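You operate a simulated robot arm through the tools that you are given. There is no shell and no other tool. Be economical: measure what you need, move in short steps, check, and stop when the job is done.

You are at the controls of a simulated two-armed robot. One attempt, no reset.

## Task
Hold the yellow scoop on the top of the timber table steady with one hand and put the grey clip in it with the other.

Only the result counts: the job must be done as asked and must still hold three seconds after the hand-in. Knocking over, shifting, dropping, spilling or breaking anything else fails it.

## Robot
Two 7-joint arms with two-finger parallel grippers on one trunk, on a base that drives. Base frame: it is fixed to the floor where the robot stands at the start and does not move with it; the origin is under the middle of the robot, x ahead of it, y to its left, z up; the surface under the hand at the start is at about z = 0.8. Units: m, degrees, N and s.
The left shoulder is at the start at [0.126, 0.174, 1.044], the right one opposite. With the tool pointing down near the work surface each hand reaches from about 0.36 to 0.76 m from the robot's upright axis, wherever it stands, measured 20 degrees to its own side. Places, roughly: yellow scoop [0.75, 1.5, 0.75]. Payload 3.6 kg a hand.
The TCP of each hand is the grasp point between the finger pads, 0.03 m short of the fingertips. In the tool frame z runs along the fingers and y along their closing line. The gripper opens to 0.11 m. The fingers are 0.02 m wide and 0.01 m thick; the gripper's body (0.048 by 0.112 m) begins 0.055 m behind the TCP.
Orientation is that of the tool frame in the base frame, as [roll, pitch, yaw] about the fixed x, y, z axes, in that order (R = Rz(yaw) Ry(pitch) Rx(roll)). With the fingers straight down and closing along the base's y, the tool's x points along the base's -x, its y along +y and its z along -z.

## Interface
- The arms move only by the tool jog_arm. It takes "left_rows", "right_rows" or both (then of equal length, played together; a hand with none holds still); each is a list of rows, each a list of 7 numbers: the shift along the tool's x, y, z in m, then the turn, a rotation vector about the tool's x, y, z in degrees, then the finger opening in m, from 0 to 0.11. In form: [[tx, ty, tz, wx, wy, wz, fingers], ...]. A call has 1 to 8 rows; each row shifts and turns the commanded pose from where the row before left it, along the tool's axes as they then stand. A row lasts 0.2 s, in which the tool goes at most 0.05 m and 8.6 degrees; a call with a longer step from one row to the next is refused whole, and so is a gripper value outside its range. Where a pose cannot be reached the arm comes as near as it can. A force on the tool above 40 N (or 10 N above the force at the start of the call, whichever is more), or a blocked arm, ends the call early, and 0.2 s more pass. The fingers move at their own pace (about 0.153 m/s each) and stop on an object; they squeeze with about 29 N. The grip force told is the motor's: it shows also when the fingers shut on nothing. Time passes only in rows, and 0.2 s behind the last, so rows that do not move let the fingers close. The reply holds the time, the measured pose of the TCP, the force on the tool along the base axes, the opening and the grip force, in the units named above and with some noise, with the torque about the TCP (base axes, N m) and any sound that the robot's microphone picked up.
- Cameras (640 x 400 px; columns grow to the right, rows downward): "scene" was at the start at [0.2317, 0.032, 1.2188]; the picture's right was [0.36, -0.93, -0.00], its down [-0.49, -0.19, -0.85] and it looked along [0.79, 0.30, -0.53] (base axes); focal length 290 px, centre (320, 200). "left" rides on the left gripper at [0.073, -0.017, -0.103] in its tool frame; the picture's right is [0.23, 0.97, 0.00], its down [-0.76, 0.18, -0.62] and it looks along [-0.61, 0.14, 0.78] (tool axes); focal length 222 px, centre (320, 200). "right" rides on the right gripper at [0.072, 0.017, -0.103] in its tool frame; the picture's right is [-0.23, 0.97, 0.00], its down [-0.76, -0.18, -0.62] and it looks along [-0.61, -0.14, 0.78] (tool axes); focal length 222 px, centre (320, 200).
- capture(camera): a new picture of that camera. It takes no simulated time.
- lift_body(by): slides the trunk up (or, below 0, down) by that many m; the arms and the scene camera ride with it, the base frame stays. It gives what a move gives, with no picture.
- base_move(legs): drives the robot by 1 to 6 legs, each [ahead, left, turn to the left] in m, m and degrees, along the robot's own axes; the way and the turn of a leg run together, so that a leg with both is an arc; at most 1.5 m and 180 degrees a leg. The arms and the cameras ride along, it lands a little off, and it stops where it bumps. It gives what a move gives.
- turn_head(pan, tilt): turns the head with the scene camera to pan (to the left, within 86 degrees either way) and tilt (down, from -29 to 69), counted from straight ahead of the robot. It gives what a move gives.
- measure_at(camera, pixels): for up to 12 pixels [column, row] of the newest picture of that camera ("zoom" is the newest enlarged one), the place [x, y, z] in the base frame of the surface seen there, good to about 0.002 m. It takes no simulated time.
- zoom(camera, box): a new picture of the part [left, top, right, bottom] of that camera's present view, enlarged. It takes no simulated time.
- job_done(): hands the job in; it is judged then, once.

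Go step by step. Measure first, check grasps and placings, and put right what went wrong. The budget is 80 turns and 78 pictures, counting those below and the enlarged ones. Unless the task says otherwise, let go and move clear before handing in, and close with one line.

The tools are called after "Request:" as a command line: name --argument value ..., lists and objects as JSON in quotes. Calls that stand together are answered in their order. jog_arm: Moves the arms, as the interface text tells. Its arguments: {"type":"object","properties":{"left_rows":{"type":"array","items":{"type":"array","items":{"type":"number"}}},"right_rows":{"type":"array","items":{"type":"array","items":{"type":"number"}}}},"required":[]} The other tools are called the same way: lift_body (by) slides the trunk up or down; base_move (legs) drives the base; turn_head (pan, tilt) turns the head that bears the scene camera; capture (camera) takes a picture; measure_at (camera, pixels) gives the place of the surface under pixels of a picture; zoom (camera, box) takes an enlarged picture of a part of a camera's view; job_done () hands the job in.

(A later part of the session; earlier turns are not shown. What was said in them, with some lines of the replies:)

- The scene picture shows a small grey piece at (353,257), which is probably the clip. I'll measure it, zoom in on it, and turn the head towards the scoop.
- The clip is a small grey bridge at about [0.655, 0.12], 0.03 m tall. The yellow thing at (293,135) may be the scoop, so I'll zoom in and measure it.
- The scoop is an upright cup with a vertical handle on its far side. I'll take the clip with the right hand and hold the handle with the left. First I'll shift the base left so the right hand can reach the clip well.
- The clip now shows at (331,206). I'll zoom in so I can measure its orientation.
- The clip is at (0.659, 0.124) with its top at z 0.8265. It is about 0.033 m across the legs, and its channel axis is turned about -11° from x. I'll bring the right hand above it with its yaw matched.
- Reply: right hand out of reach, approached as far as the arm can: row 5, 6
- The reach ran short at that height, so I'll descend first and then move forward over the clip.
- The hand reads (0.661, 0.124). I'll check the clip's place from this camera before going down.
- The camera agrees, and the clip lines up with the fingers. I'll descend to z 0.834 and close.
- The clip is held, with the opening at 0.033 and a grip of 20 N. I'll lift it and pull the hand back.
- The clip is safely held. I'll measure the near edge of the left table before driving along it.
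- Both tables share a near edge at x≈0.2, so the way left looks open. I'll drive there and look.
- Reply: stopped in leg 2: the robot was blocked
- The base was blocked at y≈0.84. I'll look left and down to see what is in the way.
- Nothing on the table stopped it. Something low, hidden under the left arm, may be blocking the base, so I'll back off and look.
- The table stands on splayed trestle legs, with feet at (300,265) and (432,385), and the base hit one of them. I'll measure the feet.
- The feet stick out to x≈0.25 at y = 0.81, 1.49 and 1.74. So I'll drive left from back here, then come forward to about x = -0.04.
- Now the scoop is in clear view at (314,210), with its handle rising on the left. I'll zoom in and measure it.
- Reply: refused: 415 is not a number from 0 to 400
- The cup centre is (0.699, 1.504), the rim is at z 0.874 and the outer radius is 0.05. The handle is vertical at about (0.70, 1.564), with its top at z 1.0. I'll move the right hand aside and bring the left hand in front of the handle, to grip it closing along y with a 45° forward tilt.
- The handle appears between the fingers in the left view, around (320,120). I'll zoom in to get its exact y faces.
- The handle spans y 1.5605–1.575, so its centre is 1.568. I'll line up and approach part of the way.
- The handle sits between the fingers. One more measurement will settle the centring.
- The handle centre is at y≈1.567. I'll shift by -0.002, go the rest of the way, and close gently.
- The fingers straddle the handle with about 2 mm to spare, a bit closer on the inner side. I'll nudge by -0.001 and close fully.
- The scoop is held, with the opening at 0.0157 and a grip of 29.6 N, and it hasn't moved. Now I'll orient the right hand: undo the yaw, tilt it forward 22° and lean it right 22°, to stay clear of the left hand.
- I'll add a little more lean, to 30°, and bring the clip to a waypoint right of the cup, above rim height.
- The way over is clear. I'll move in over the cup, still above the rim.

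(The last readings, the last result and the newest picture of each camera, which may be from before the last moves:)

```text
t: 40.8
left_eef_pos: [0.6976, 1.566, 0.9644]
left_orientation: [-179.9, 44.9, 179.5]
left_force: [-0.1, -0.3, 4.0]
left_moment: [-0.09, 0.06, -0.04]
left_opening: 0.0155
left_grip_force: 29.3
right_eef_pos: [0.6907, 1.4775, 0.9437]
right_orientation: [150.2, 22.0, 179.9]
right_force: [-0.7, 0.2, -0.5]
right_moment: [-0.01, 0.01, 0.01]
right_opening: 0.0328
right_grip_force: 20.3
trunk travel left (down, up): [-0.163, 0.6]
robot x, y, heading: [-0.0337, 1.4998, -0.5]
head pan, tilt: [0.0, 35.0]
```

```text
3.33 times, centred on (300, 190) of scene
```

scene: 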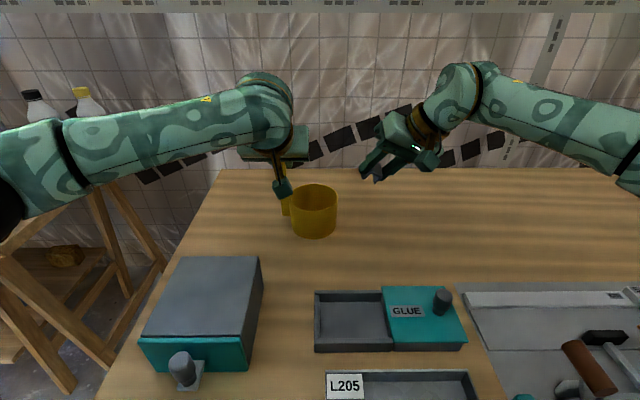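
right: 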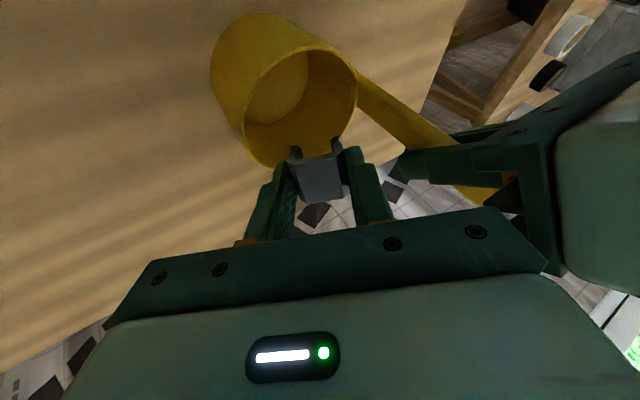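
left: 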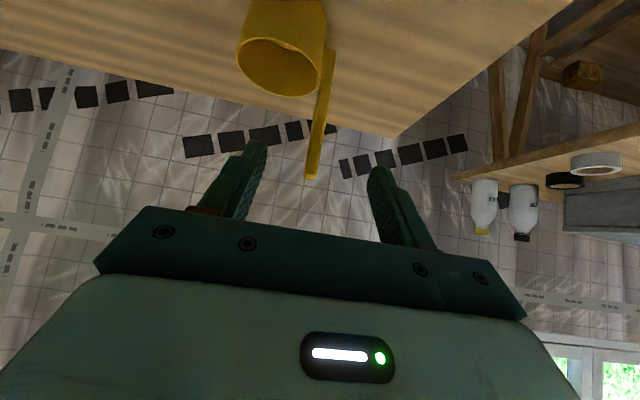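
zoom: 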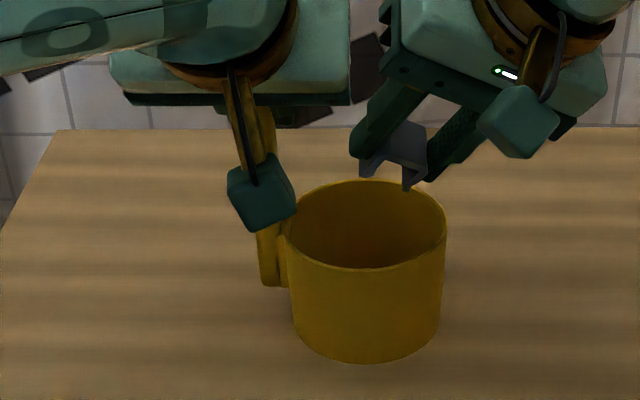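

The clip hangs above the cup opening and there's a gap to the left gripper. I'll lower straight down by 0.032 and check.

Request:
jog_arm --right_rows '[[0.006, -0.0069, 0.0131, 0, 0, 0, 0.015], [0.006, -0.0069, 0.0131, 0, 0, 0, 0.015]]'

Request:
zoom --camera "scene" --box '[220, 130, 380, 250]'

Request:
capture --camera "right"

```text
t: 41.4
left_eef_pos: [0.6989, 1.5664, 0.9632]
left_orientation: [-180.0, 45.0, 179.6]
left_force: [-0.6, -0.1, 2.3]
left_moment: [-0.14, 0.06, -0.01]
left_opening: 0.0158
left_grip_force: 28.8
right_eef_pos: [0.6892, 1.477, 0.9101]
right_orientation: [150.1, 22.1, 179.9]
right_force: [0.3, 0.0, -1.1]
right_moment: [-0.01, -0.02, -0.01]
right_opening: 0.0331
right_grip_force: 19.3
trunk travel left (down, up): [-0.163, 0.6]
robot x, y, heading: [-0.0325, 1.4988, -0.3]
head pan, tilt: [0.0, 35.0]
```

```text
3.33 times, centred on (300, 190) of scene
```

zoom: 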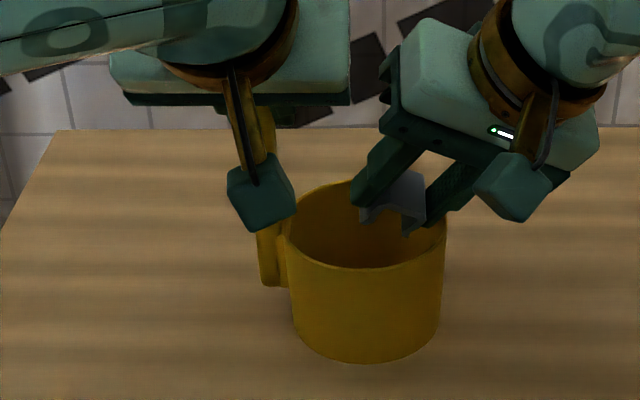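

```text
43 pictures are left
```

right: 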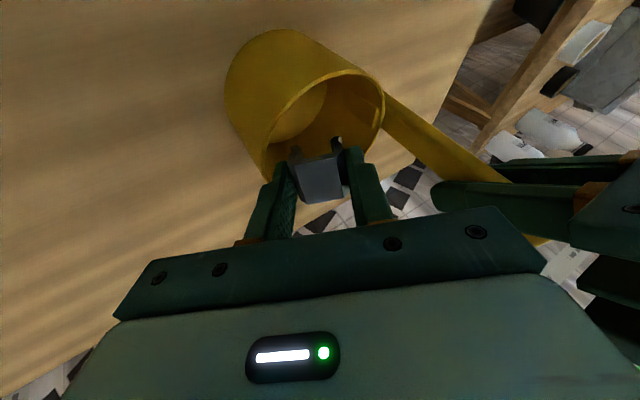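

The clip is in the cup's mouth. I'll shift 6 mm towards the middle and 8 mm lower, then release with a limited opening.

Request:
jog_arm --right_rows '[[0.003, 0.0015, 0.0094, 0, 0, 0, 0.015], [0, 0, 0, 0, 0, 0, 0.015], [0, 0, 0, 0, 0, 0, 0.05], [0, 0, 0, 0, 0, 0, 0.05], [0, 0, 0, 0, 0, 0, 0.05]]'

Request:
zoom --camera "scene" --box '[220, 130, 380, 250]'

Request:
capture --camera "right"

```text
t: 42.6
left_eef_pos: [0.697, 1.5667, 0.9625]
left_orientation: [180.0, 45.1, 179.5]
left_force: [0.2, -4.6, 0.9]
left_moment: [-0.05, -0.22, -0.08]
left_opening: 0.0158
left_grip_force: 29.4
right_eef_pos: [0.6903, 1.4838, 0.9031]
right_orientation: [150.1, 22.1, -180.0]
right_force: [1.4, 5.0, 3.7]
right_moment: [0.06, -0.05, 0.06]
right_opening: 0.0472
right_grip_force: 0.1
trunk travel left (down, up): [-0.163, 0.6]
robot x, y, heading: [-0.0341, 1.4958, -0.4]
head pan, tilt: [0.0, 35.0]
```

```text
3.33 times, centred on (300, 190) of scene
```

zoom: 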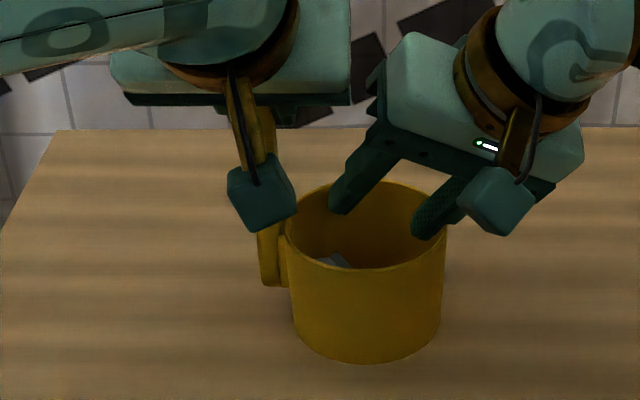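

```text
41 pictures are left
```

right: 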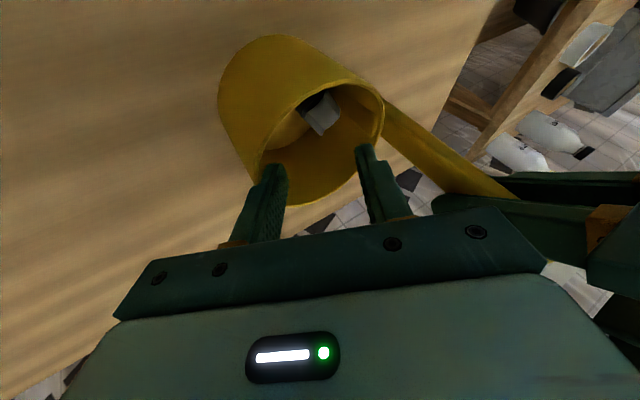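

The clip is in the cup, seen at (320,115) in the right view. A finger is lightly touching the rim at about 5 N, so I'll narrow the fingers and then withdraw.

Request:
jog_arm --right_rows '[[0, 0, 0, 0, 0, 0, 0.035], [-0.004, 0.005, -0.0086, 0, 0, 0, 0.03], [0, 0, -0.02, 0, 0, 0, 0.03], [0, 0, -0.035, 0, 0, 0, 0.03], [0, 0, -0.04, 0, 0, 0, 0.03], [0, 0, -0.04, 0, 0, 0, 0.03], [0.02, -0.03, -0.01, 0, 0, 0, 0.03], [0.02, -0.03, -0.01, 0, 0, 0, 0.03]]'

Request:
zoom --camera "scene" --box '[220, 130, 380, 250]'

```text
t: 44.4
left_eef_pos: [0.6987, 1.5657, 0.9625]
left_orientation: [-179.9, 44.9, 179.5]
left_force: [-1.1, -0.6, 3.0]
left_moment: [-0.14, 0.09, 0.01]
left_opening: 0.0157
left_grip_force: 29.2
right_eef_pos: [0.6132, 1.3543, 0.9955]
right_orientation: [150.1, 22.1, 179.9]
right_force: [-0.7, 0.2, -0.7]
right_moment: [0.02, 0.0, 0.01]
right_opening: 0.0301
right_grip_force: 0.1
trunk travel left (down, up): [-0.163, 0.6]
robot x, y, heading: [-0.0357, 1.499, -0.6]
head pan, tilt: [0.0, 35.0]
```

```text
3.33 times, centred on (300, 190) of scene
```

zoom: 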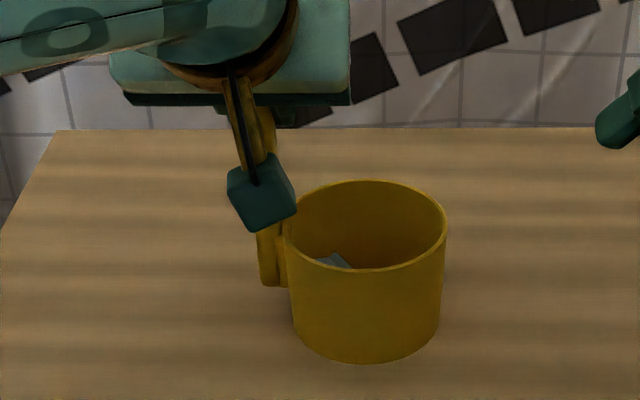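

The right hand is clear and the clip stays in the cup. Now I'll open the left fingers gently and back off along the tool axis.

Request:
jog_arm --left_rows '[[0, 0, 0, 0, 0, 0, 0.02], [0, 0, 0, 0, 0, 0, 0.05], [0, 0, 0, 0, 0, 0, 0.06], [0, 0, -0.02, 0, 0, 0, 0.06], [0, 0, -0.035, 0, 0, 0, 0.06], [0, 0, -0.04, 0, 0, 0, 0.06], [0, 0, -0.04, 0, 0, 0, 0.06], [0, 0, -0.03, 0, 0, 0, 0.06]]'

Request:
capture --camera "scene"

Request:
zoom --camera "left" --box '[200, 0, 440, 150]'

```text
t: 46.2
left_eef_pos: [0.5818, 1.5667, 1.0795]
left_orientation: [179.9, 45.1, 179.7]
left_force: [-0.7, -0.1, 0.4]
left_moment: [-0.02, -0.03, -0.03]
left_opening: 0.0599
left_grip_force: 0.1
right_eef_pos: [0.6125, 1.355, 0.9943]
right_orientation: [150.1, 22.1, 180.0]
right_force: [-0.7, -0.9, 0.1]
right_moment: [-0.02, -0.03, 0.01]
right_opening: 0.0298
right_grip_force: 0.1
trunk travel left (down, up): [-0.163, 0.6]
robot x, y, heading: [-0.0322, 1.4978, -0.3]
head pan, tilt: [0.0, 35.0]
```

```text
39 pictures are left
```

scene: 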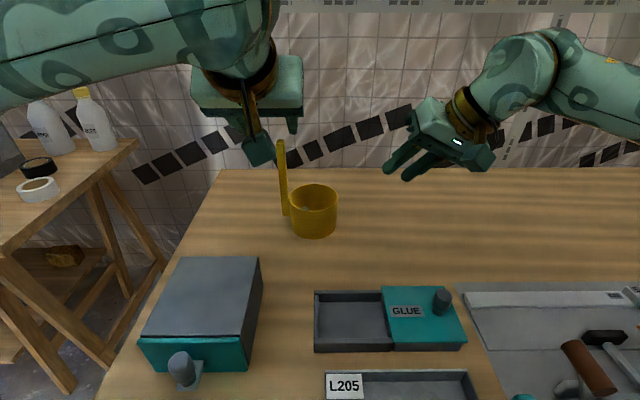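

```text
2.67 times, centred on (320, 75) of left
```

zoom: 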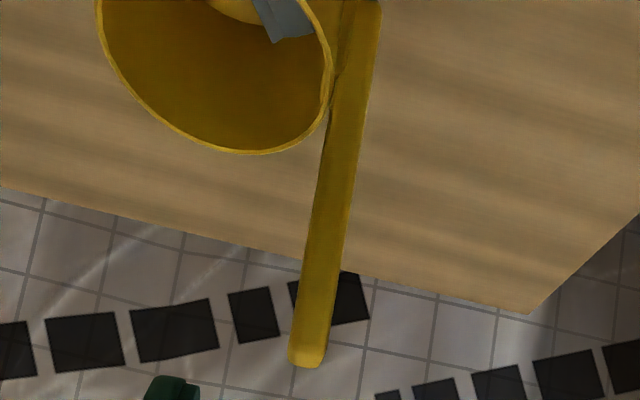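

The scoop stands upright and unmoved at (314,210), the clip lies inside it, and both hands are clear. I'm handing in.

Request:
job_done

```text
The job is handed in.
```

The grey clip is in the yellow scoop: the left hand held the scoop by its handle while the right hand dropped the clip in, and both hands then let go and moved clear.
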